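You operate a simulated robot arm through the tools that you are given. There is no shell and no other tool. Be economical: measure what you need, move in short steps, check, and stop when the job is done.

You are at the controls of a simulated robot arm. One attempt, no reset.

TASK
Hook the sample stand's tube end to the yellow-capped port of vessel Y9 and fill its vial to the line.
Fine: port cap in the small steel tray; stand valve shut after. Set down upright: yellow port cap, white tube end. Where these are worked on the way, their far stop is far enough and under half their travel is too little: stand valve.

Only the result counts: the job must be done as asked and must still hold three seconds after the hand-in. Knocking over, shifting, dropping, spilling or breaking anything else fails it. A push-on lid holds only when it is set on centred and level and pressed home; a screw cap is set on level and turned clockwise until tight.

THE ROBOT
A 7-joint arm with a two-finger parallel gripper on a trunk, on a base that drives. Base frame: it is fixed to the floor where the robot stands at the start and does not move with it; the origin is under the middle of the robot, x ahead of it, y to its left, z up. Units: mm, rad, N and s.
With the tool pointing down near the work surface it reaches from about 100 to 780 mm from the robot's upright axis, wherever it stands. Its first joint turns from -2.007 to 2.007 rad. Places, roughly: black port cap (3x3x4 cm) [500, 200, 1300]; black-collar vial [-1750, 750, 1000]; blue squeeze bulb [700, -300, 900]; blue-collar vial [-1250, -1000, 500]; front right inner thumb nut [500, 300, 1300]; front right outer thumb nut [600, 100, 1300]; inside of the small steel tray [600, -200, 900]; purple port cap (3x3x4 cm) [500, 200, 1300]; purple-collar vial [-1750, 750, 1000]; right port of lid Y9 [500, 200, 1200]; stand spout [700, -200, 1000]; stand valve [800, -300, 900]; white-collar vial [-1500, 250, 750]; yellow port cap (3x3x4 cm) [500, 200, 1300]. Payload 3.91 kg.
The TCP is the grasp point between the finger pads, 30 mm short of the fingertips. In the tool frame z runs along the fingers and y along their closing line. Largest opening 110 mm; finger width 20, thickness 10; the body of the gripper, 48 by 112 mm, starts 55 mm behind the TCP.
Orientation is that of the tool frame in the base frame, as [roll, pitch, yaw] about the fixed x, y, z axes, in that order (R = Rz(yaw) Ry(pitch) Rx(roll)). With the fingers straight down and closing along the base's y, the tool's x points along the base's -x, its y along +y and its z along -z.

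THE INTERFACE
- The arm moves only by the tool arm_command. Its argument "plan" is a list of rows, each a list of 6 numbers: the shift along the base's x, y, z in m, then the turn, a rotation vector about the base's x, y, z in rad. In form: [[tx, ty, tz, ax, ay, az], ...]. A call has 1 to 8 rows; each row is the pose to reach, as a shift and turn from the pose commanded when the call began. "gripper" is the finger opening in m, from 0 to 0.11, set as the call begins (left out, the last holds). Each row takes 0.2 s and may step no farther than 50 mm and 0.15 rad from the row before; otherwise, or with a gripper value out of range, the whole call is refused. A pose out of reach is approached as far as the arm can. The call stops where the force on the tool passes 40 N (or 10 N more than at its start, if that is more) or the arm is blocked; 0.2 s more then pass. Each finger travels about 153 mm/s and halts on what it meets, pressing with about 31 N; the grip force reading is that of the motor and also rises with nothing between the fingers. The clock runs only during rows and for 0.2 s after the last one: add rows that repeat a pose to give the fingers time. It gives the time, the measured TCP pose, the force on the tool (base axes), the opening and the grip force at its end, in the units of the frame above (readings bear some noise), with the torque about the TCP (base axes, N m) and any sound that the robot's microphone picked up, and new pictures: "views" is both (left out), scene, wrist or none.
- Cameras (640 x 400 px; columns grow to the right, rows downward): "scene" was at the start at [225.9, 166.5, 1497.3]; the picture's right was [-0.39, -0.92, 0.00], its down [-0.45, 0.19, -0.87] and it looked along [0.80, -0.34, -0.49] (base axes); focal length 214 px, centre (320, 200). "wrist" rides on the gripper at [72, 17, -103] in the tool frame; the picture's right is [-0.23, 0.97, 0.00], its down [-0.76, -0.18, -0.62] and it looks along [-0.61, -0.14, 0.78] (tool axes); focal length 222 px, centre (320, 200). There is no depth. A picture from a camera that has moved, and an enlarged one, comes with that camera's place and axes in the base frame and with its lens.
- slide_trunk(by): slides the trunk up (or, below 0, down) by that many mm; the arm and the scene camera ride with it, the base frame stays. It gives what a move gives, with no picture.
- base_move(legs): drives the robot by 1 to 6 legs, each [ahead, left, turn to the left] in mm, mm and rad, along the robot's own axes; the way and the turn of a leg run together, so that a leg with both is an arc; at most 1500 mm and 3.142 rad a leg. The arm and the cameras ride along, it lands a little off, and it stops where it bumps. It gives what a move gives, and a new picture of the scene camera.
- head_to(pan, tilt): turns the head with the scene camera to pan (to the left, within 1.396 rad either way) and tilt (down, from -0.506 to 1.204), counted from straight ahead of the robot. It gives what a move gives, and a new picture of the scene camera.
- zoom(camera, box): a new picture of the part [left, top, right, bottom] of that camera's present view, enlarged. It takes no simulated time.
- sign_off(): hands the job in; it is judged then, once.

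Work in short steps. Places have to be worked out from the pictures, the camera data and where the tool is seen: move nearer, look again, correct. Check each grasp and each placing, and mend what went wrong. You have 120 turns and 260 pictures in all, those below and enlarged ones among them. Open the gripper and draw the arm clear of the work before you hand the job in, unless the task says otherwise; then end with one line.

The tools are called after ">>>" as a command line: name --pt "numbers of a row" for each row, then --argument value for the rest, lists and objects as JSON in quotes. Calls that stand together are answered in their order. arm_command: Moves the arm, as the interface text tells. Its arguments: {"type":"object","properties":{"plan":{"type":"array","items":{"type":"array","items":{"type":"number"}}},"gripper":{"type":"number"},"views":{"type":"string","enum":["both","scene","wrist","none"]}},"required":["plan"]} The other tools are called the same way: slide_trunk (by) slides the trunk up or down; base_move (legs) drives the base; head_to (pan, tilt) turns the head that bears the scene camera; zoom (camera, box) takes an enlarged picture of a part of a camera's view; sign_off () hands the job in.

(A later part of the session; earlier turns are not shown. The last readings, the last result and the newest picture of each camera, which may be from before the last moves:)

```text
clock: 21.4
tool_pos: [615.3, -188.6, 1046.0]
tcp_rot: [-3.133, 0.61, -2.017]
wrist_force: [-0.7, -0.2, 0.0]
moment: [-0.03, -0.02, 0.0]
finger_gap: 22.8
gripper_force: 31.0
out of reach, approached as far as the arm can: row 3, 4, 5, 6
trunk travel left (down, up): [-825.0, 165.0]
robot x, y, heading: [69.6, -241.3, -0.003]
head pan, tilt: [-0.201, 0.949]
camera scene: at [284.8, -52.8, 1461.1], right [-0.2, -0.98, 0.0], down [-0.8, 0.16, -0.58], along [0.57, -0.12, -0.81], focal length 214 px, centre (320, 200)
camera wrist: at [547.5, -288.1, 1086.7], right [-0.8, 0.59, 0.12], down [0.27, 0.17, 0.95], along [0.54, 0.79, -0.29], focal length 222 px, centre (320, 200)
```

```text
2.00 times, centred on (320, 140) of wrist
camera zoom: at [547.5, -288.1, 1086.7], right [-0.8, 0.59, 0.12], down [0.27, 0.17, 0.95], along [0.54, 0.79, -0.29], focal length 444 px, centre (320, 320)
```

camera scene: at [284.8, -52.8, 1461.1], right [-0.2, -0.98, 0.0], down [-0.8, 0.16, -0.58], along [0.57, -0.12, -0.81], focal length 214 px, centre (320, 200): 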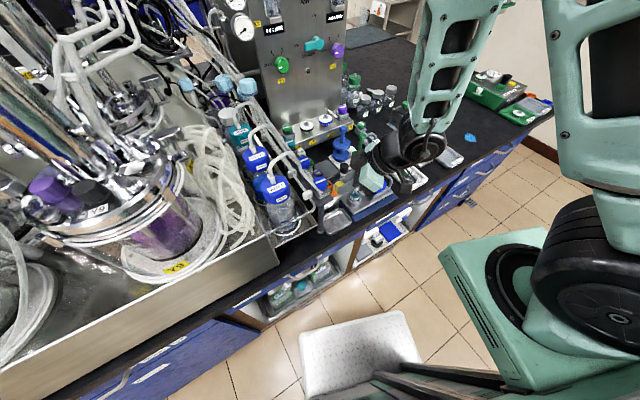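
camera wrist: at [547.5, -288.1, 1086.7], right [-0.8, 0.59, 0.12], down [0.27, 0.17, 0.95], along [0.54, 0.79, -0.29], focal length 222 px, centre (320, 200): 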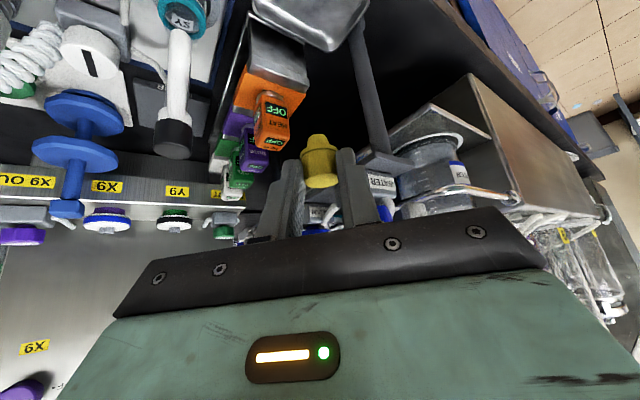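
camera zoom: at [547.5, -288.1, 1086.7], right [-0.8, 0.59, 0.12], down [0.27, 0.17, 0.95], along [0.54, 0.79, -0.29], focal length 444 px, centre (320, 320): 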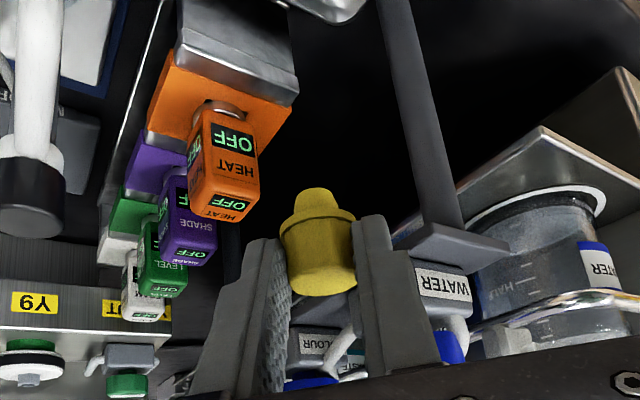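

The arm hit a limit at this height (x 615 instead of 604), so I'll lower the trunk. First raise the arm 60 mm, then slide down 120.

>>> arm_command --pt "-0.012 0 0.03 0 0 0" --pt "-0.019 0 0.06 0 0 0" --views "none"

>>> slide_trunk --by -120

```text
clock: 22.0
tool_pos: [616.3, -184.0, 1107.0]
tcp_rot: [-3.137, 0.61, -2.015]
wrist_force: [0.2, -0.1, -1.0]
moment: [-0.01, 0.04, 0.03]
finger_gap: 22.6
gripper_force: 30.4
out of reach, approached as far as the arm can: row 1, 2
trunk travel left (down, up): [-825.0, 165.0]
robot x, y, heading: [73.9, -239.1, 0.0]
head pan, tilt: [-0.201, 0.949]
```

```text
clock: 23.5
tool_pos: [615.9, -183.2, 985.9]
tcp_rot: [-3.134, 0.611, -2.016]
wrist_force: [0.0, 0.5, -0.2]
moment: [-0.02, 0.01, 0.02]
finger_gap: 22.3
gripper_force: 30.8
trunk travel left (down, up): [-705.0, 285.0]
robot x, y, heading: [71.9, -241.8, 0.002]
head pan, tilt: [-0.201, 0.949]
```

The joint limit persists, so I shift the base back ~20 mm instead, bringing the cap over the tray middle.

>>> base_move --legs '[[-20, -4, 0]]'

>>> zoom --camera "scene" --box '[280, 140, 400, 240]'

>>> zoom --camera "wrist" --box '[160, 0, 480, 200]'

```text
clock: 24.3
tool_pos: [595.3, -188.2, 986.3]
tcp_rot: [-3.136, 0.609, -2.014]
wrist_force: [0.8, 1.1, -0.1]
moment: [-0.02, 0.01, 0.01]
finger_gap: 22.8
gripper_force: 31.0
trunk travel left (down, up): [-705.0, 285.0]
robot x, y, heading: [49.4, -243.4, -0.001]
head pan, tilt: [-0.201, 0.949]
camera scene: at [265.3, -56.5, 1340.9], right [-0.2, -0.98, 0.0], down [-0.8, 0.16, -0.58], along [0.57, -0.12, -0.81], focal length 214 px, centre (320, 200)
```

scene: 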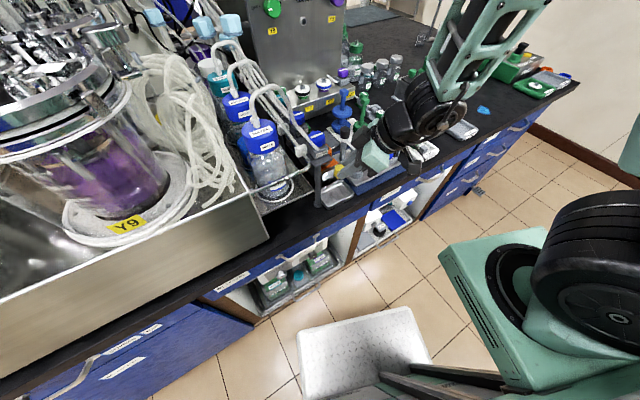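

```text
4.00 times, centred on (340, 190) of scene
camera zoom: at [265.3, -56.5, 1340.9], right [-0.2, -0.98, 0.0], down [-0.8, 0.16, -0.58], along [0.57, -0.12, -0.81], focal length 858 px, centre (240, 240)
```

zoom: 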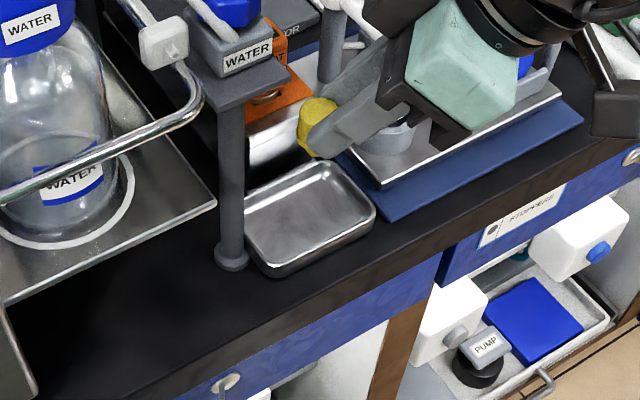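

```text
2.00 times, centred on (320, 100) of wrist
camera zoom: at [527.7, -286.8, 1028.9], right [-0.8, 0.59, 0.12], down [0.27, 0.17, 0.95], along [0.54, 0.79, -0.29], focal length 444 px, centre (320, 400)
```

zoom: 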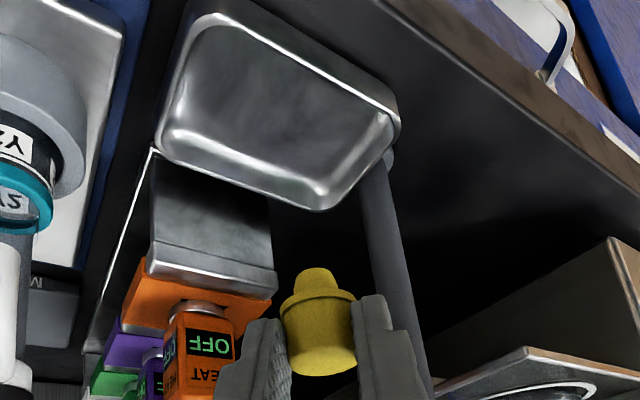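

Tray centre triangulates to (604,-177,~868) and the cap is above it. I lower purely vertically with the trunk by 60 mm.

>>> slide_trunk --by -60

>>> zoom --camera "scene" --box '[280, 110, 400, 210]'

>>> zoom --camera "wrist" --box '[160, 0, 480, 200]'

```text
clock: 25.3
tool_pos: [594.4, -187.1, 926.3]
tcp_rot: [-3.133, 0.608, -2.016]
wrist_force: [-1.1, -0.3, -0.5]
moment: [0.01, 0.01, 0.0]
finger_gap: 22.9
gripper_force: 31.0
trunk travel left (down, up): [-645.0, 345.0]
robot x, y, heading: [52.0, -240.8, -0.001]
head pan, tilt: [-0.201, 0.949]
```

```text
4.00 times, centred on (340, 160) of scene
camera zoom: at [265.3, -56.5, 1280.9], right [-0.2, -0.98, 0.0], down [-0.8, 0.16, -0.58], along [0.57, -0.12, -0.81], focal length 858 px, centre (240, 360)
```

zoom: 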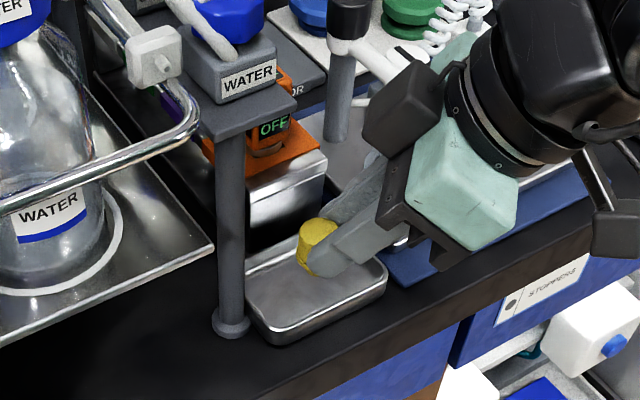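

```text
2.00 times, centred on (320, 100) of wrist
camera zoom: at [527.7, -286.8, 968.9], right [-0.8, 0.59, 0.12], down [0.27, 0.17, 0.95], along [0.54, 0.79, -0.29], focal length 444 px, centre (320, 400)
```

zoom: 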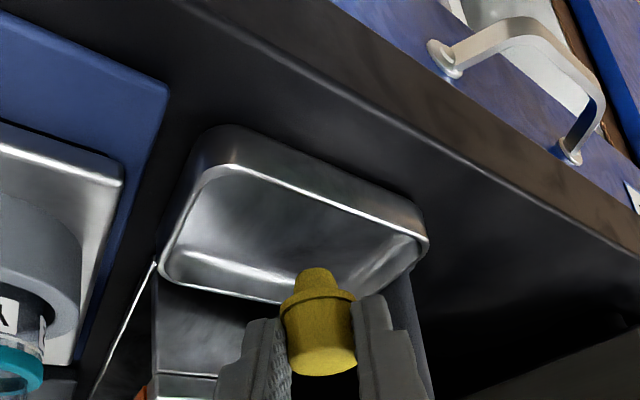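

Plug bottom is at ~883, floor ~868. I lower 11 mm more by trunk and check the force.

>>> slide_trunk --by -11

>>> zoom --camera "wrist" --box '[220, 50, 380, 200]'

```text
clock: 25.9
tool_pos: [594.6, -187.1, 916.6]
tcp_rot: [-3.134, 0.609, -2.016]
wrist_force: [-0.2, 0.7, -0.3]
moment: [0.01, 0.01, -0.03]
finger_gap: 22.7
gripper_force: 30.9
trunk travel left (down, up): [-634.0, 356.0]
robot x, y, heading: [53.9, -240.4, -0.003]
head pan, tilt: [-0.201, 0.949]
```

```text
2.67 times, centred on (300, 125) of wrist
camera zoom: at [527.7, -286.8, 957.8], right [-0.8, 0.59, 0.12], down [0.27, 0.17, 0.95], along [0.54, 0.79, -0.29], focal length 592 px, centre (373, 400)
```

zoom: 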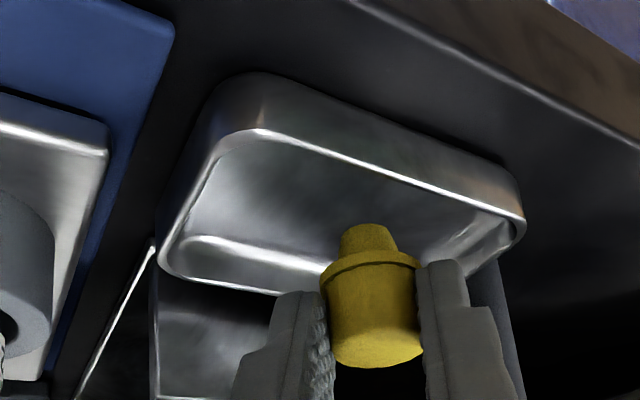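

No contact yet; a few mm more.

>>> slide_trunk --by -5

>>> zoom --camera "wrist" --box '[220, 50, 380, 200]'

```text
clock: 26.5
tool_pos: [595.0, -186.8, 910.2]
tcp_rot: [-3.135, 0.61, -2.015]
wrist_force: [0.0, 0.1, 0.7]
moment: [-0.03, -0.01, -0.05]
finger_gap: 22.8
gripper_force: 30.8
trunk travel left (down, up): [-629.0, 361.0]
robot x, y, heading: [53.3, -240.4, 0.001]
head pan, tilt: [-0.201, 0.949]
```

```text
2.67 times, centred on (300, 125) of wrist
camera zoom: at [527.7, -286.8, 952.8], right [-0.8, 0.59, 0.12], down [0.27, 0.17, 0.95], along [0.54, 0.79, -0.29], focal length 592 px, centre (373, 400)
```

zoom: 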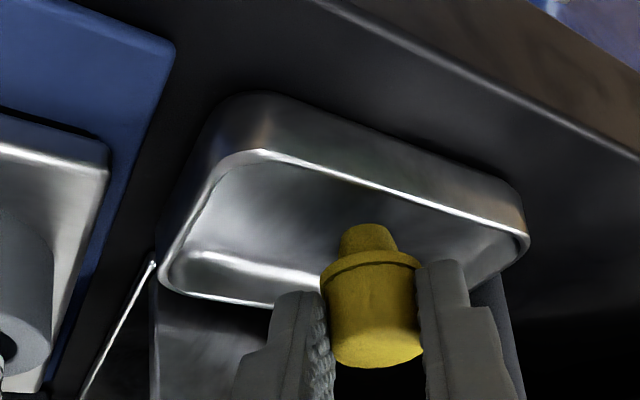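

>>> slide_trunk --by -4

>>> zoom --camera "scene" --box '[290, 100, 390, 180]'

>>> zoom --camera "wrist" --box '[220, 50, 380, 200]'

```text
clock: 27.0
tool_pos: [595.5, -186.4, 906.0]
tcp_rot: [-3.136, 0.609, -2.016]
wrist_force: [0.5, -0.7, -0.4]
moment: [0.0, 0.01, -0.02]
finger_gap: 22.9
gripper_force: 30.8
trunk travel left (down, up): [-625.0, 365.0]
robot x, y, heading: [49.2, -239.7, -0.005]
head pan, tilt: [-0.201, 0.949]
```

```text
5.00 times, centred on (340, 140) of scene
camera zoom: at [265.3, -56.5, 1260.9], right [-0.2, -0.98, 0.0], down [-0.8, 0.16, -0.58], along [0.57, -0.12, -0.81], focal length 1072 px, centre (220, 500)
```

zoom: 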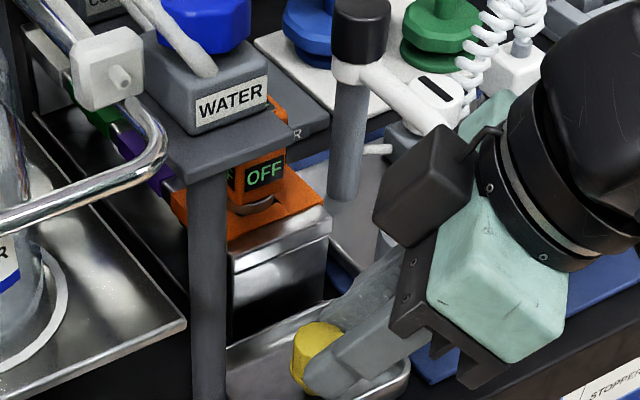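

```text
2.67 times, centred on (300, 125) of wrist
camera zoom: at [527.7, -286.8, 948.8], right [-0.8, 0.59, 0.12], down [0.27, 0.17, 0.95], along [0.54, 0.79, -0.29], focal length 592 px, centre (373, 400)
```

zoom: 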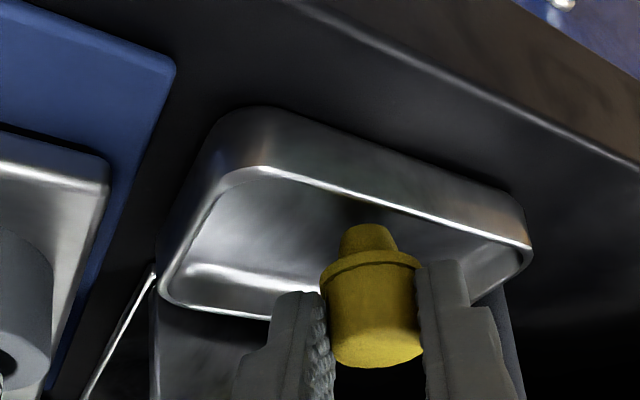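

A contact shadow appears near the plug. Lowering 3 mm more.

>>> slide_trunk --by -3

>>> zoom --camera "wrist" --box '[220, 50, 380, 200]'

```text
clock: 27.5
tool_pos: [595.7, -187.5, 904.3]
tcp_rot: [-3.135, 0.609, -2.015]
wrist_force: [0.8, 0.0, -0.5]
moment: [0.02, -0.02, -0.02]
finger_gap: 23.1
gripper_force: 30.9
trunk travel left (down, up): [-622.0, 368.0]
robot x, y, heading: [47.8, -241.0, -0.001]
head pan, tilt: [-0.201, 0.949]
```

```text
2.67 times, centred on (300, 125) of wrist
camera zoom: at [527.7, -286.8, 945.9], right [-0.8, 0.59, 0.12], down [0.27, 0.17, 0.95], along [0.54, 0.79, -0.29], focal length 592 px, centre (373, 400)
```

zoom: 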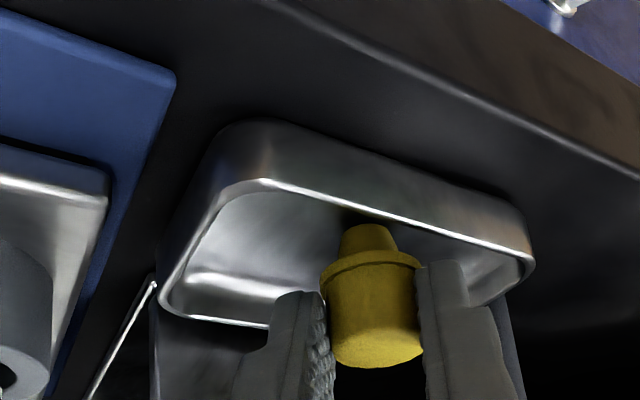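

>>> slide_trunk --by -3

>>> zoom --camera "wrist" --box '[220, 50, 380, 200]'

```text
clock: 28.0
tool_pos: [595.9, -186.9, 901.5]
tcp_rot: [-3.135, 0.611, -2.017]
wrist_force: [-0.3, -1.8, 7.0]
moment: [0.11, -0.04, 0.0]
finger_gap: 22.6
gripper_force: 30.5
trunk travel left (down, up): [-619.0, 371.0]
robot x, y, heading: [52.7, -242.7, 0.0]
head pan, tilt: [-0.201, 0.949]
```

```text
2.67 times, centred on (300, 125) of wrist
camera zoom: at [527.7, -286.7, 943.3], right [-0.8, 0.59, 0.12], down [0.27, 0.17, 0.95], along [0.54, 0.79, -0.29], focal length 592 px, centre (373, 400)
```

zoom: 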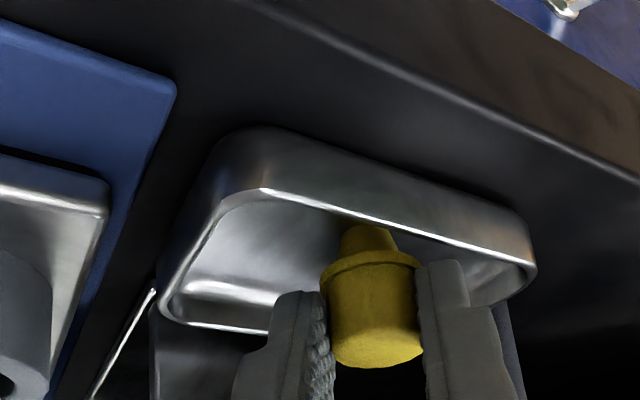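

7 N contact: the plug rests on the tray floor. I open the fingers slightly to release.

>>> arm_command --pt "0 0 0 0 0 0" --gripper 0.036 --views "none"

>>> zoom --camera "wrist" --box '[220, 50, 380, 200]'

```text
clock: 28.4
tool_pos: [595.9, -186.8, 901.1]
tcp_rot: [-3.136, 0.609, -2.016]
wrist_force: [2.0, -2.5, 4.2]
moment: [0.04, -0.03, -0.06]
finger_gap: 34.2
gripper_force: 0.1
trunk travel left (down, up): [-619.0, 371.0]
robot x, y, heading: [52.1, -241.7, 0.003]
head pan, tilt: [-0.201, 0.949]
```

```text
2.67 times, centred on (300, 125) of wrist
camera zoom: at [527.9, -287.1, 942.9], right [-0.8, 0.59, 0.12], down [0.27, 0.17, 0.95], along [0.54, 0.79, -0.29], focal length 592 px, centre (373, 400)
```

zoom: 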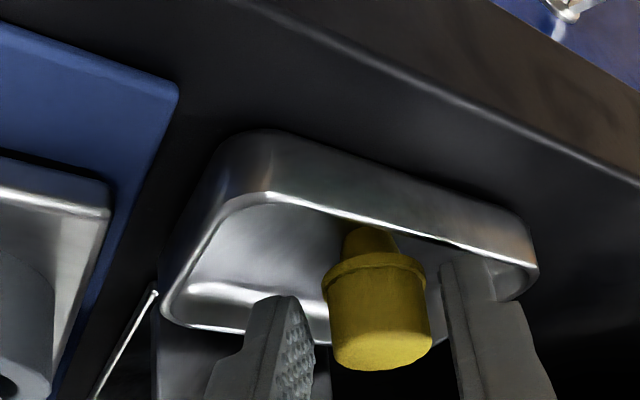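

The cap stands upright, released. I raise the trunk straight up to clear it, then check.

>>> slide_trunk --by 100

>>> zoom --camera "wrist" --box '[200, 0, 400, 150]'

>>> zoom --camera "scene" --box '[270, 110, 430, 230]'

```text
clock: 29.8
tool_pos: [595.2, -188.5, 1000.3]
tcp_rot: [-3.136, 0.609, -2.019]
wrist_force: [0.5, 0.5, -0.1]
moment: [-0.05, 0.0, -0.03]
finger_gap: 36.1
gripper_force: 0.1
trunk travel left (down, up): [-719.0, 271.0]
robot x, y, heading: [55.6, -244.1, -0.002]
head pan, tilt: [-0.201, 0.949]
```

```text
2.67 times, centred on (300, 75) of wrist
camera zoom: at [527.7, -286.8, 1042.9], right [-0.8, 0.59, 0.12], down [0.27, 0.17, 0.95], along [0.54, 0.79, -0.29], focal length 592 px, centre (373, 533)
```

zoom: 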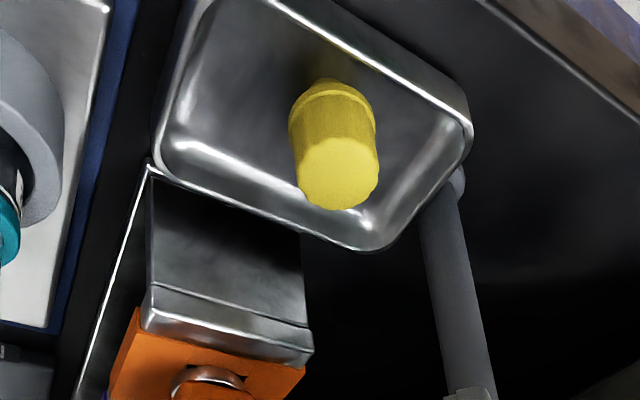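

```text
3.33 times, centred on (350, 170) of scene
camera zoom: at [265.3, -56.5, 1354.9], right [-0.2, -0.98, 0.0], down [-0.8, 0.16, -0.58], along [0.57, -0.12, -0.81], focal length 715 px, centre (220, 300)
```

zoom: 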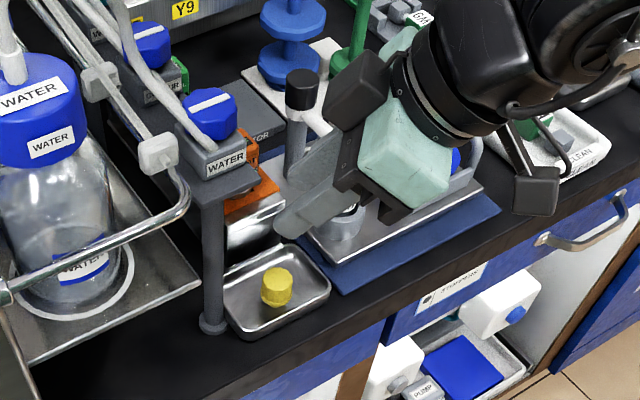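

The yellow cap is upright in the tray. Next I raise up and move the arm back and to the right to inspect the tube end on the stand.

>>> slide_trunk --by 100

>>> arm_command --pt "0 -0.045 0 0 0 0" --pt "0.01 -0.09 0 0 0 0" --pt "0.02 -0.135 0 0 0 0" --pt "0.03 -0.18 0 0 0 0" --pt "0.04 -0.225 -0.01 0 0 0" --pt "0.045 -0.265 -0.02 0 0 0" --pt "0.045 -0.285 -0.03 0 0 0" --gripper 0.06

>>> zoom --camera "scene" --box '[300, 110, 420, 200]'

>>> zoom --camera "wrist" --box '[200, 50, 440, 230]'

```text
clock: 31.1
tool_pos: [596.0, -188.2, 1101.5]
tcp_rot: [-3.134, 0.609, -2.015]
wrist_force: [-0.4, -0.6, 0.3]
moment: [0.03, -0.01, 0.02]
finger_gap: 36.0
gripper_force: 0.0
trunk travel left (down, up): [-819.0, 171.0]
robot x, y, heading: [51.2, -246.2, -0.002]
head pan, tilt: [-0.201, 0.949]
```

```text
clock: 32.7
tool_pos: [640.5, -472.6, 1070.4]
tcp_rot: [-3.134, 0.608, -2.015]
wrist_force: [-0.2, 0.4, -1.4]
moment: [-0.03, 0.01, 0.03]
finger_gap: 60.0
gripper_force: 0.1
out of reach, approached as far as the arm can: row 1
trunk travel left (down, up): [-819.0, 171.0]
robot x, y, heading: [52.9, -238.7, -0.0]
head pan, tilt: [-0.201, 0.949]
camera scene: at [265.2, -56.1, 1454.9], right [-0.2, -0.98, 0.0], down [-0.8, 0.16, -0.58], along [0.57, -0.12, -0.81], focal length 214 px, centre (320, 200)
camera wrist: at [572.5, -572.9, 1112.6], right [-0.8, 0.59, 0.12], down [0.27, 0.17, 0.95], along [0.54, 0.79, -0.29], focal length 222 px, centre (320, 200)
```

scene: 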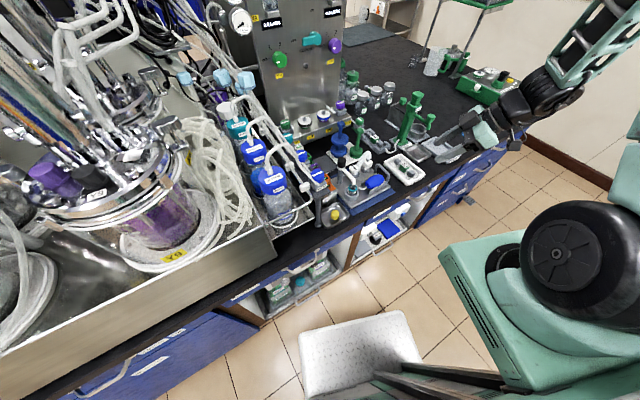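
wrist: 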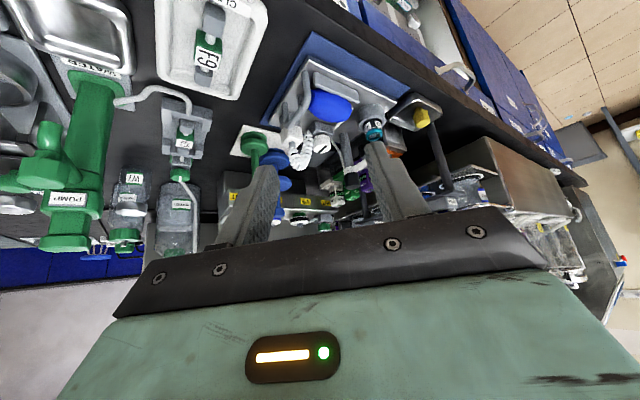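

```text
4.44 times, centred on (360, 155) of scene
camera zoom: at [265.2, -56.1, 1454.9], right [-0.2, -0.98, 0.0], down [-0.8, 0.16, -0.58], along [0.57, -0.12, -0.81], focal length 953 px, centre (142, 400)
```

zoom: 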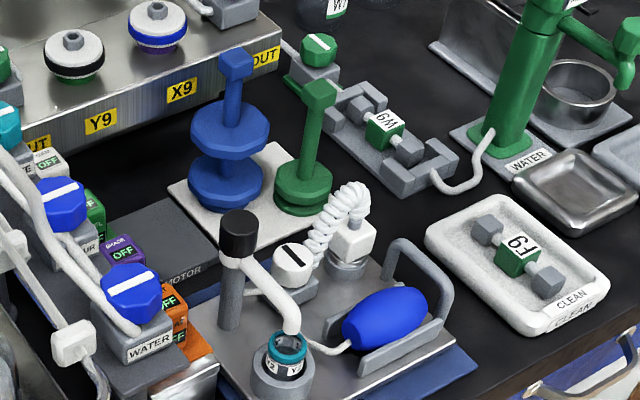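

```text
2.22 times, centred on (320, 140) of wrist
camera zoom: at [572.5, -572.9, 1112.6], right [-0.8, 0.59, 0.12], down [0.27, 0.17, 0.95], along [0.54, 0.79, -0.29], focal length 494 px, centre (320, 333)
```

zoom: 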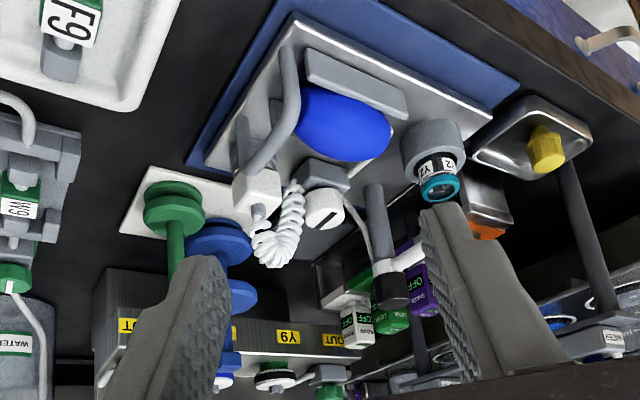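

Block of the tube end is at ≈(773,-335,908), coil leaving its top toward the valve; hoop beside it tops out ~915. I'll close along the bench normal, leaning toward -y with 0.45 tilt: first yaw +0.74, then reduce tilt, then move to the pre-grasp.

>>> arm_command --pt "0.02 0 0 0 0 0.148" --pt "0.04 0 0 0 0 0.296" --pt "0.06 0 0 0 0 0.444" --pt "0.08 0 0 0 0 0.592" --pt "0.1 0 0 0 0 0.74" --views "none"

>>> arm_command --pt "0.02 0.03 -0.02 -0.077 -0.023 0" --pt "0.04 0.06 -0.04 -0.153 -0.047 0" --pt "0.046 0.09 -0.06 -0.153 -0.047 0"

>>> zoom --camera "wrist" --box '[220, 40, 440, 230]'

>>> zoom --camera "scene" --box '[300, 110, 420, 200]'

```text
clock: 33.9
tool_pos: [740.5, -471.7, 1072.0]
tcp_rot: [-3.135, 0.608, -1.275]
wrist_force: [0.1, -0.2, 0.5]
moment: [-0.01, -0.01, -0.01]
finger_gap: 60.0
gripper_force: 0.0
trunk travel left (down, up): [-819.0, 171.0]
robot x, y, heading: [50.6, -241.5, -0.001]
head pan, tilt: [-0.201, 0.949]
```

```text
clock: 34.7
tool_pos: [785.8, -381.3, 1010.0]
tcp_rot: [-3.135, 0.449, -1.275]
wrist_force: [0.1, -0.7, 0.3]
moment: [0.0, -0.02, 0.0]
finger_gap: 60.1
gripper_force: 0.1
trunk travel left (down, up): [-819.0, 171.0]
robot x, y, heading: [50.8, -249.5, -0.0]
head pan, tilt: [-0.201, 0.949]
camera scene: at [265.1, -56.9, 1455.0], right [-0.2, -0.98, 0.0], down [-0.8, 0.16, -0.58], along [0.57, -0.12, -0.81], focal length 214 px, centre (320, 200)
camera wrist: at [800.1, -492.4, 1070.9], right [-0.99, -0.08, 0.09], down [0.05, 0.45, 0.89], along [-0.12, 0.89, -0.44], focal length 222 px, centre (320, 200)
```

scene: 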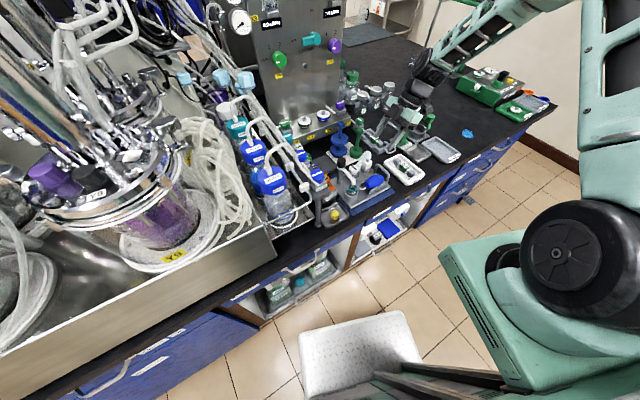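
wrist: 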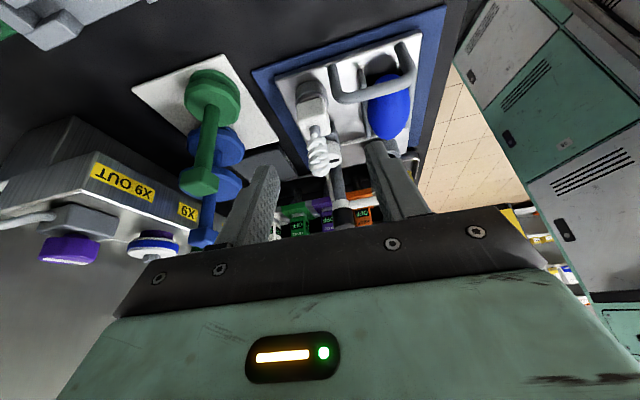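

```text
2.11 times, centred on (330, 135) of wrist
camera zoom: at [800.1, -492.4, 1070.9], right [-0.99, -0.08, 0.09], down [0.05, 0.45, 0.89], along [-0.12, 0.89, -0.44], focal length 468 px, centre (299, 337)
```

zoom: 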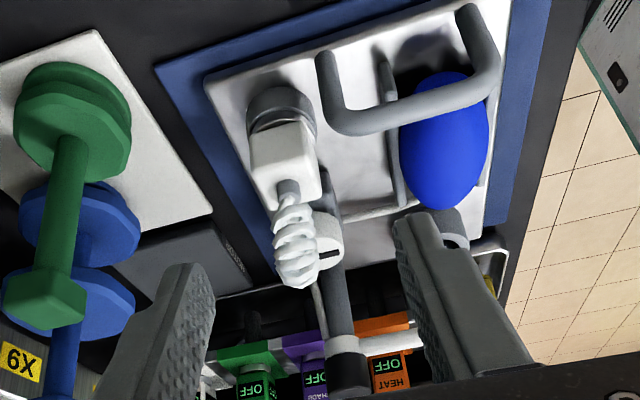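

```text
4.44 times, centred on (360, 155) of scene
camera zoom: at [265.1, -56.9, 1455.0], right [-0.2, -0.98, 0.0], down [-0.8, 0.16, -0.58], along [0.57, -0.12, -0.81], focal length 953 px, centre (142, 400)
```

zoom: 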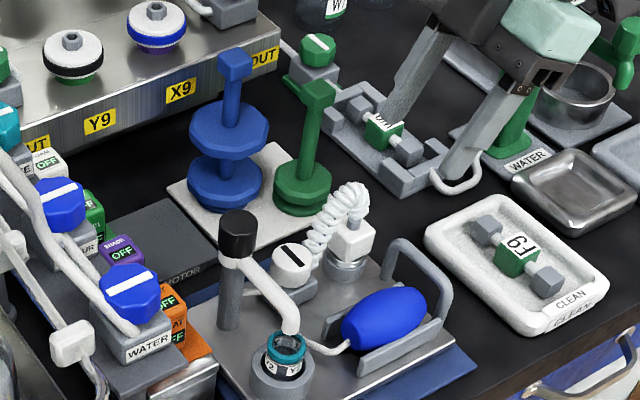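

Refined block centre ≈(777,-338,905), ~28 mm across. I approach slightly offset away from the hoop, opening 42 mm, stopping partway to check.

>>> arm_command --pt "0.003 0.013 -0.024 0 0 0" --pt "0 0.023 -0.046 0 0 0" --gripper 0.044 --views "none"

>>> zoom --camera "wrist" --box '[220, 40, 440, 230]'

>>> zoom --camera "scene" --box '[330, 120, 420, 190]'

```text
clock: 35.3
tool_pos: [787.4, -358.5, 964.4]
tcp_rot: [-3.134, 0.447, -1.276]
wrist_force: [0.0, -0.1, 0.6]
moment: [-0.04, 0.01, 0.0]
finger_gap: 44.0
gripper_force: 0.0
trunk travel left (down, up): [-819.0, 171.0]
robot x, y, heading: [52.0, -242.9, -0.001]
head pan, tilt: [-0.201, 0.949]
```

```text
2.11 times, centred on (330, 135) of wrist
camera zoom: at [801.0, -469.3, 1025.2], right [-0.99, -0.08, 0.09], down [0.04, 0.45, 0.89], along [-0.12, 0.89, -0.44], focal length 468 px, centre (299, 337)
```

zoom: 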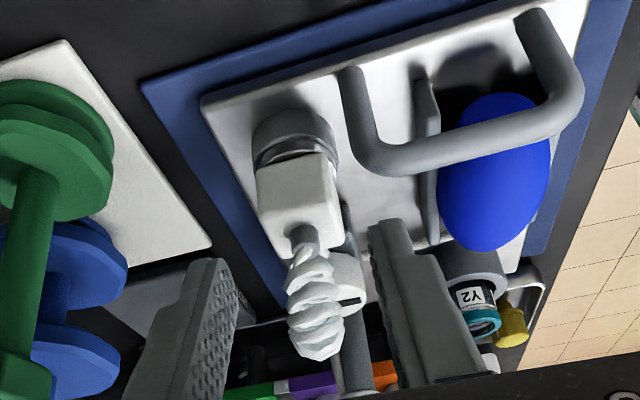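

```text
5.71 times, centred on (375, 155) of scene
camera zoom: at [265.1, -56.5, 1455.0], right [-0.2, -0.98, 0.0], down [-0.8, 0.16, -0.58], along [0.57, -0.12, -0.81], focal length 1226 px, centre (6, 457)
```

zoom: 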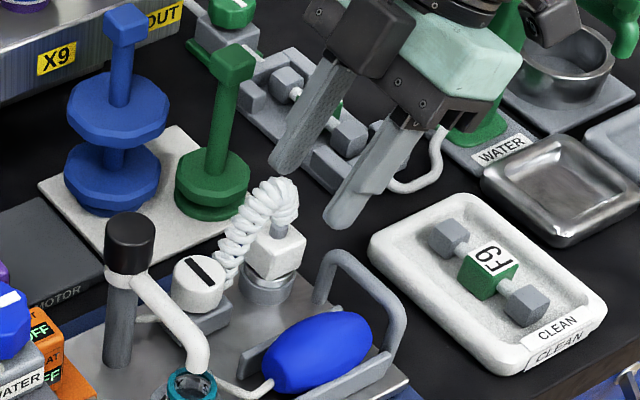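

Alignment is good. I go in the remaining ~37 mm with a 41 mm opening.

>>> arm_command --pt "-0.002 0.007 -0.017 0 0 0" --pt "-0.004 0.014 -0.033 0 0 0" --gripper 0.041 --views "none"

>>> zoom --camera "wrist" --box '[220, 40, 440, 230]'

>>> zoom --camera "scene" --box '[330, 120, 420, 190]'

```text
clock: 35.9
tool_pos: [782.9, -345.5, 932.0]
tcp_rot: [-3.135, 0.448, -1.276]
wrist_force: [0.4, -0.5, 0.1]
moment: [0.0, -0.03, 0.02]
finger_gap: 40.8
gripper_force: 0.0
trunk travel left (down, up): [-819.0, 171.0]
robot x, y, heading: [51.8, -245.4, -0.002]
head pan, tilt: [-0.201, 0.949]
```

```text
2.11 times, centred on (330, 135) of wrist
camera zoom: at [796.7, -455.8, 991.9], right [-0.99, -0.08, 0.09], down [0.05, 0.45, 0.89], along [-0.12, 0.89, -0.44], focal length 468 px, centre (299, 337)
```

zoom: 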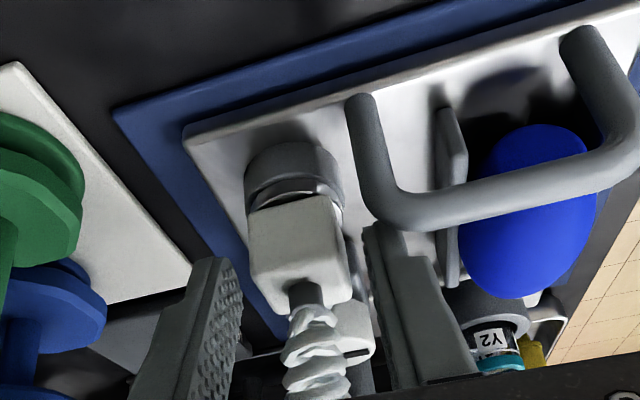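

```text
5.71 times, centred on (375, 155) of scene
camera zoom: at [265.2, -56.5, 1455.0], right [-0.2, -0.98, 0.0], down [-0.8, 0.16, -0.58], along [0.57, -0.12, -0.81], focal length 1226 px, centre (6, 457)
```

zoom: 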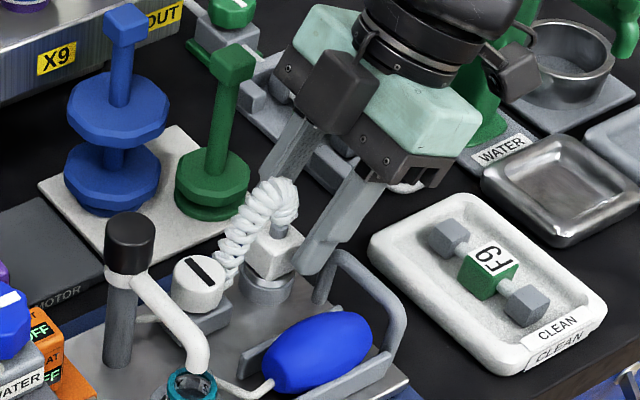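

Fingers straddle the block's upper half, hoop clear. Closing.

>>> arm_command --pt "0 0.001 -0.003 0 0 0" --pt "0 0.001 -0.003 0 0 0" --pt "0 0.001 -0.003 0 0 0" --gripper 0.0 --views "none"

>>> zoom --camera "wrist" --box '[220, 40, 440, 230]'

>>> zoom --camera "scene" --box '[330, 120, 420, 190]'

```text
clock: 36.7
tool_pos: [782.8, -344.7, 930.2]
tcp_rot: [-3.132, 0.448, -1.274]
wrist_force: [-3.1, -7.1, 26.8]
moment: [0.05, 0.19, 0.05]
finger_gap: 26.7
gripper_force: 30.8
trunk travel left (down, up): [-819.0, 171.0]
robot x, y, heading: [50.8, -244.0, -0.006]
head pan, tilt: [-0.201, 0.949]
```

```text
2.11 times, centred on (330, 135) of wrist
camera zoom: at [796.6, -455.2, 990.7], right [-0.99, -0.08, 0.09], down [0.04, 0.45, 0.89], along [-0.12, 0.89, -0.44], focal length 468 px, centre (299, 337)
```

zoom: 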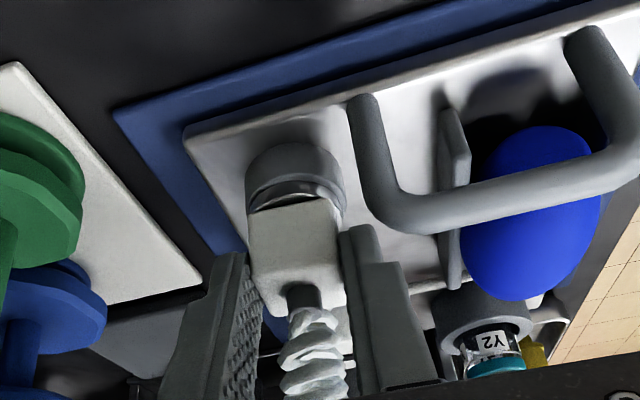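

```text
5.71 times, centred on (375, 155) of scene
camera zoom: at [264.0, -56.8, 1455.3], right [-0.2, -0.98, 0.0], down [-0.8, 0.16, -0.58], along [0.57, -0.12, -0.81], focal length 1226 px, centre (6, 457)
```

zoom: 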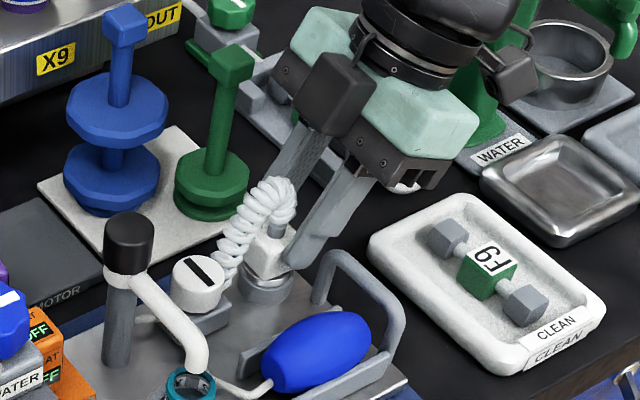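

Gripped at 26.7 mm. The tips press slightly on the dock; I lift vertically.

>>> arm_command --pt "0 0 0.005 0 0 0" --pt "0 0 0.012 0 0 0" --pt "0 0 0.02 0 0 0" --pt "0 0 0.03 0 0 0" --views "none"

>>> zoom --camera "wrist" --box '[220, 40, 440, 230]'

>>> zoom --camera "scene" --box '[330, 120, 420, 190]'

```text
clock: 37.7
tool_pos: [781.7, -343.6, 958.1]
tcp_rot: [-3.134, 0.45, -1.276]
wrist_force: [0.3, 0.4, -0.3]
moment: [0.01, -0.02, -0.01]
finger_gap: 26.7
gripper_force: 30.9
trunk travel left (down, up): [-819.0, 171.0]
robot x, y, heading: [50.0, -241.6, -0.003]
head pan, tilt: [-0.201, 0.949]
```

```text
2.11 times, centred on (330, 135) of wrist
camera zoom: at [797.0, -455.1, 1018.5], right [-0.99, -0.09, 0.09], down [0.05, 0.45, 0.89], along [-0.12, 0.89, -0.44], focal length 468 px, centre (299, 337)
```

zoom: 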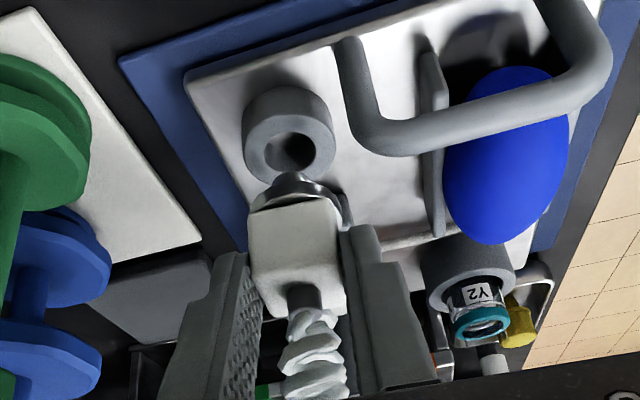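

```text
5.71 times, centred on (375, 155) of scene
camera zoom: at [265.5, -56.5, 1454.8], right [-0.2, -0.98, 0.0], down [-0.8, 0.16, -0.58], along [0.57, -0.12, -0.81], focal length 1226 px, centre (6, 457)
```

zoom: 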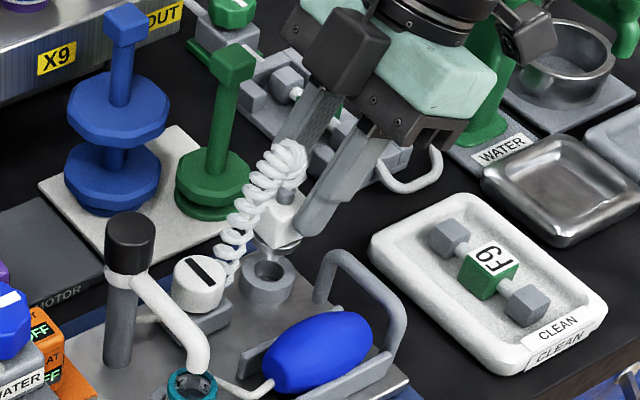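

The tube end came out cleanly, its tip visible. I carry it up, then across to the vessel while yawing back -0.74.

>>> arm_command --pt "-0.012 0 0.045 0 0 0" --pt "-0.024 0 0.09 0 0 0" --pt "-0.036 0 0.135 0 0 0" --pt "-0.05 0 0.18 0 0 0" --pt "-0.065 0 0.225 0 0 0" --pt "-0.08 0 0.27 0 0 0" --pt "-0.095 0 0.315 0 0 0" --pt "-0.11 0 0.36 0 0 0" --views "none"

>>> arm_command --pt "-0.016 0.045 0.005 0 0 -0.1" --pt "-0.032 0.09 0.01 0 0 -0.2" --pt "-0.048 0.135 0.015 0 0 -0.3" --pt "-0.064 0.18 0.02 0 0 -0.4" --pt "-0.08 0.225 0.025 0 0 -0.5" --pt "-0.096 0.27 0.03 0 0 -0.6" --pt "-0.112 0.315 0.035 0 0 -0.7" --pt "-0.128 0.36 0.04 0 0 -0.74" --views "both"

>>> head_to --pan 0.7 --tilt 0.75

>>> zoom --camera "scene" --box '[280, 60, 440, 220]'

>>> zoom --camera "wrist" --box '[220, 40, 440, 240]'

```text
clock: 39.5
tool_pos: [672.1, -343.3, 1318.2]
tcp_rot: [-3.135, 0.45, -1.274]
wrist_force: [0.5, 0.2, -0.8]
moment: [0.02, 0.04, 0.01]
finger_gap: 26.5
gripper_force: 30.7
trunk travel left (down, up): [-819.0, 171.0]
robot x, y, heading: [53.1, -240.8, -0.004]
head pan, tilt: [-0.201, 0.949]
```

```text
clock: 41.3
tool_pos: [542.9, 15.1, 1359.8]
tcp_rot: [-3.133, 0.451, -2.014]
wrist_force: [-0.3, 0.0, 0.4]
moment: [0.0, -0.01, 0.02]
finger_gap: 26.7
gripper_force: 30.6
trunk travel left (down, up): [-819.0, 171.0]
robot x, y, heading: [50.8, -242.5, -0.003]
head pan, tilt: [-0.201, 0.949]
camera scene: at [265.2, -57.0, 1455.0], right [-0.2, -0.98, 0.0], down [-0.8, 0.16, -0.58], along [0.57, -0.12, -0.81], focal length 214 px, centre (320, 200)
camera wrist: at [480.0, -77.0, 1419.5], right [-0.79, 0.61, 0.09], down [0.33, 0.3, 0.89], along [0.51, 0.74, -0.44], focal length 222 px, centre (320, 200)
```

scene: 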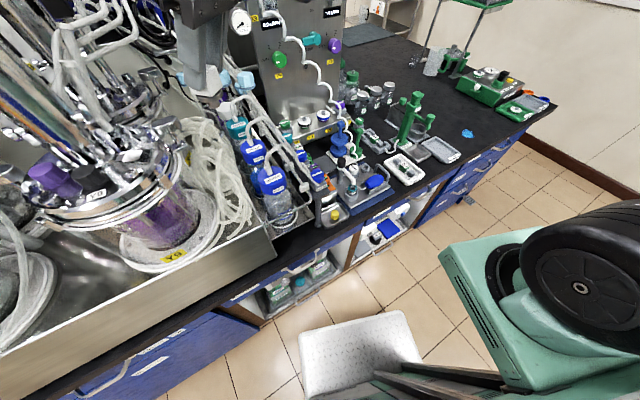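
wrist: 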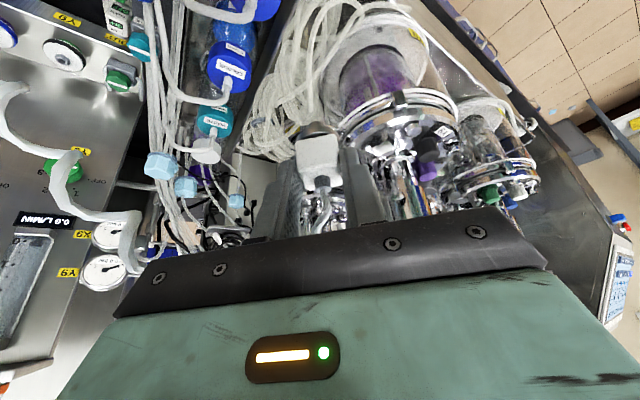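

```text
clock: 42.5
tool_pos: [544.3, 15.6, 1359.8]
tcp_rot: [-3.135, 0.447, -2.017]
wrist_force: [-0.1, 0.8, 0.6]
moment: [-0.01, -0.01, -0.04]
finger_gap: 26.7
gripper_force: 30.3
trunk travel left (down, up): [-819.0, 171.0]
robot x, y, heading: [49.8, -240.4, -0.003]
head pan, tilt: [0.7, 0.75]
camera scene: at [257.5, 11.4, 1470.4], right [0.64, -0.77, 0.0], down [-0.52, -0.44, -0.73], along [0.56, 0.47, -0.68], focal length 214 px, centre (320, 200)
```

scene: 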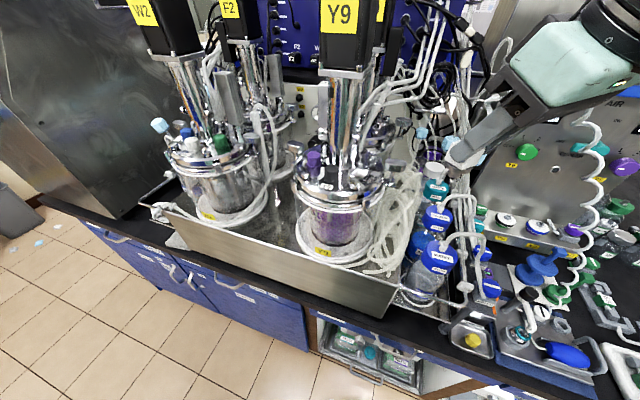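

```text
2.50 times, centred on (360, 140) of scene
camera zoom: at [257.5, 11.4, 1470.4], right [0.64, -0.77, 0.0], down [-0.52, -0.44, -0.73], along [0.56, 0.47, -0.68], focal length 536 px, centre (220, 350)
```

zoom: 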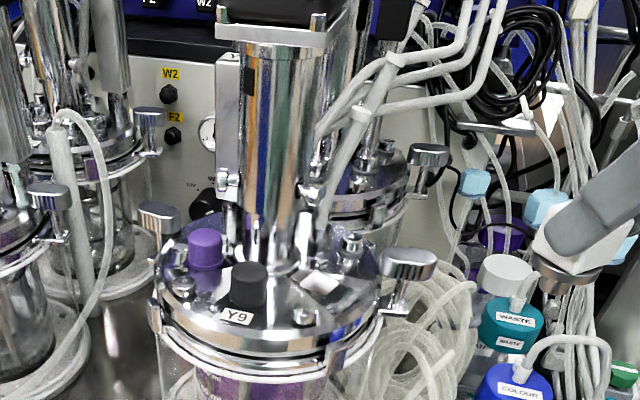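

```text
2.00 times, centred on (330, 140) of wrist
camera zoom: at [480.4, -77.3, 1419.3], right [-0.79, 0.61, 0.09], down [0.34, 0.3, 0.89], along [0.51, 0.74, -0.44], focal length 444 px, centre (300, 320)
```

zoom: 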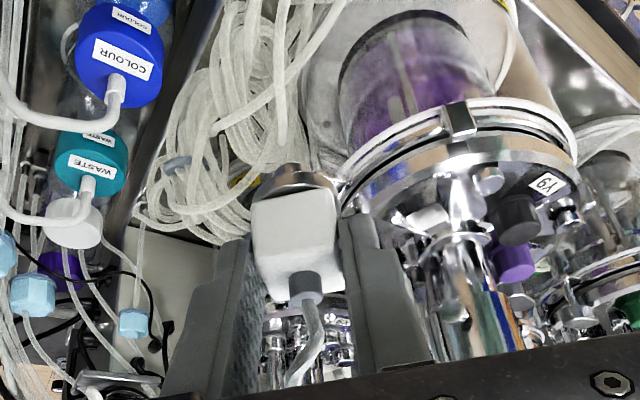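

The tube reaches easily. I enlarge the lid to locate the open port precisely.

>>> zoom --camera "scene" --box '[330, 150, 400, 200]'

>>> zoom --camera "wrist" --box '[330, 100, 450, 190]'

```text
8.00 times, centred on (365, 175) of scene
camera zoom: at [257.5, 11.4, 1470.4], right [0.64, -0.77, 0.0], down [-0.52, -0.44, -0.73], along [0.56, 0.47, -0.68], focal length 1716 px, centre (-40, 400)
```

zoom: 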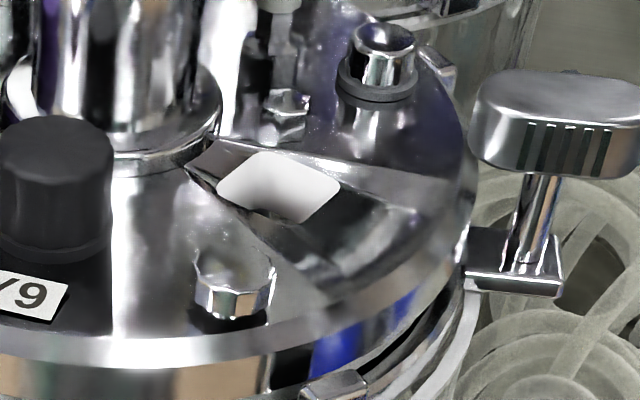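

```text
4.44 times, centred on (390, 145) of wrist
camera zoom: at [480.4, -77.3, 1419.3], right [-0.79, 0.61, 0.09], down [0.34, 0.3, 0.89], along [0.51, 0.74, -0.44], focal length 987 px, centre (9, 444)
```

zoom: 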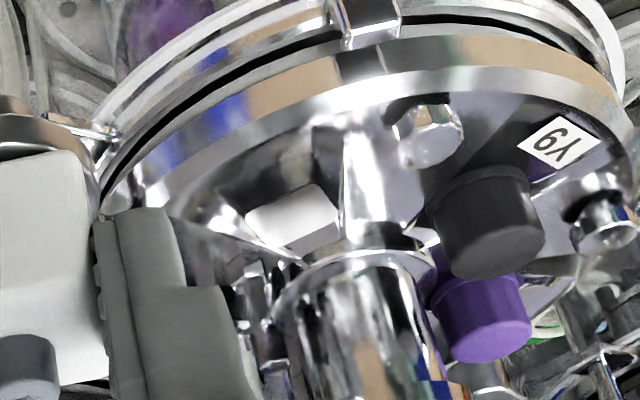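

Port at ≈(538,154.5,1249); tube-end axis ≈ TCP+(3,6.5). I move to just above it, stopping high to check.

>>> arm_command --pt "-0.003 0.04 -0.003 0 0 0" --pt "-0.006 0.08 -0.006 0 0 0" --pt "-0.009 0.115 -0.01 0 0 0" --pt "-0.009 0.132 -0.02 0 0 0" --views "none"

>>> zoom --camera "scene" --box '[310, 110, 430, 210]'

>>> zoom --camera "wrist" --box '[220, 40, 440, 240]'

```text
clock: 43.5
tool_pos: [534.2, 148.3, 1339.0]
tcp_rot: [-3.135, 0.448, -2.016]
wrist_force: [-0.6, 0.0, 0.2]
moment: [0.01, -0.02, 0.03]
finger_gap: 27.1
gripper_force: 30.9
trunk travel left (down, up): [-819.0, 171.0]
robot x, y, heading: [49.2, -240.0, -0.002]
head pan, tilt: [0.7, 0.75]
```

```text
4.00 times, centred on (370, 160) of scene
camera zoom: at [257.5, 11.1, 1470.5], right [0.64, -0.77, 0.0], down [-0.52, -0.44, -0.73], along [0.56, 0.47, -0.68], focal length 858 px, centre (120, 360)
```

zoom: 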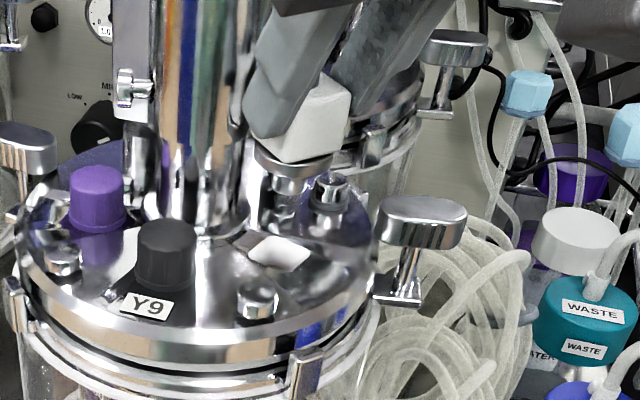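

```text
2.00 times, centred on (330, 140) of wrist
camera zoom: at [471.2, 56.2, 1399.6], right [-0.79, 0.61, 0.09], down [0.34, 0.3, 0.89], along [0.51, 0.74, -0.44], focal length 444 px, centre (300, 320)
```

zoom: 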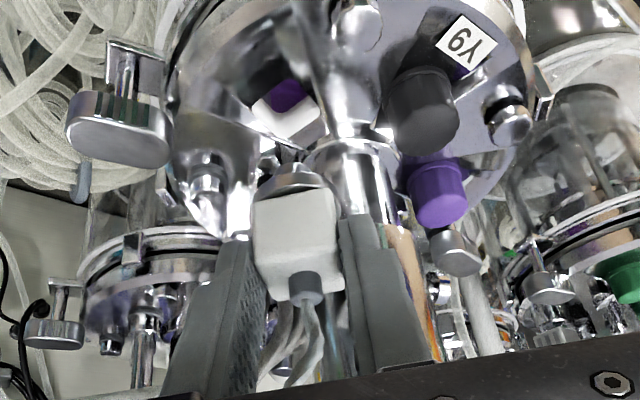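

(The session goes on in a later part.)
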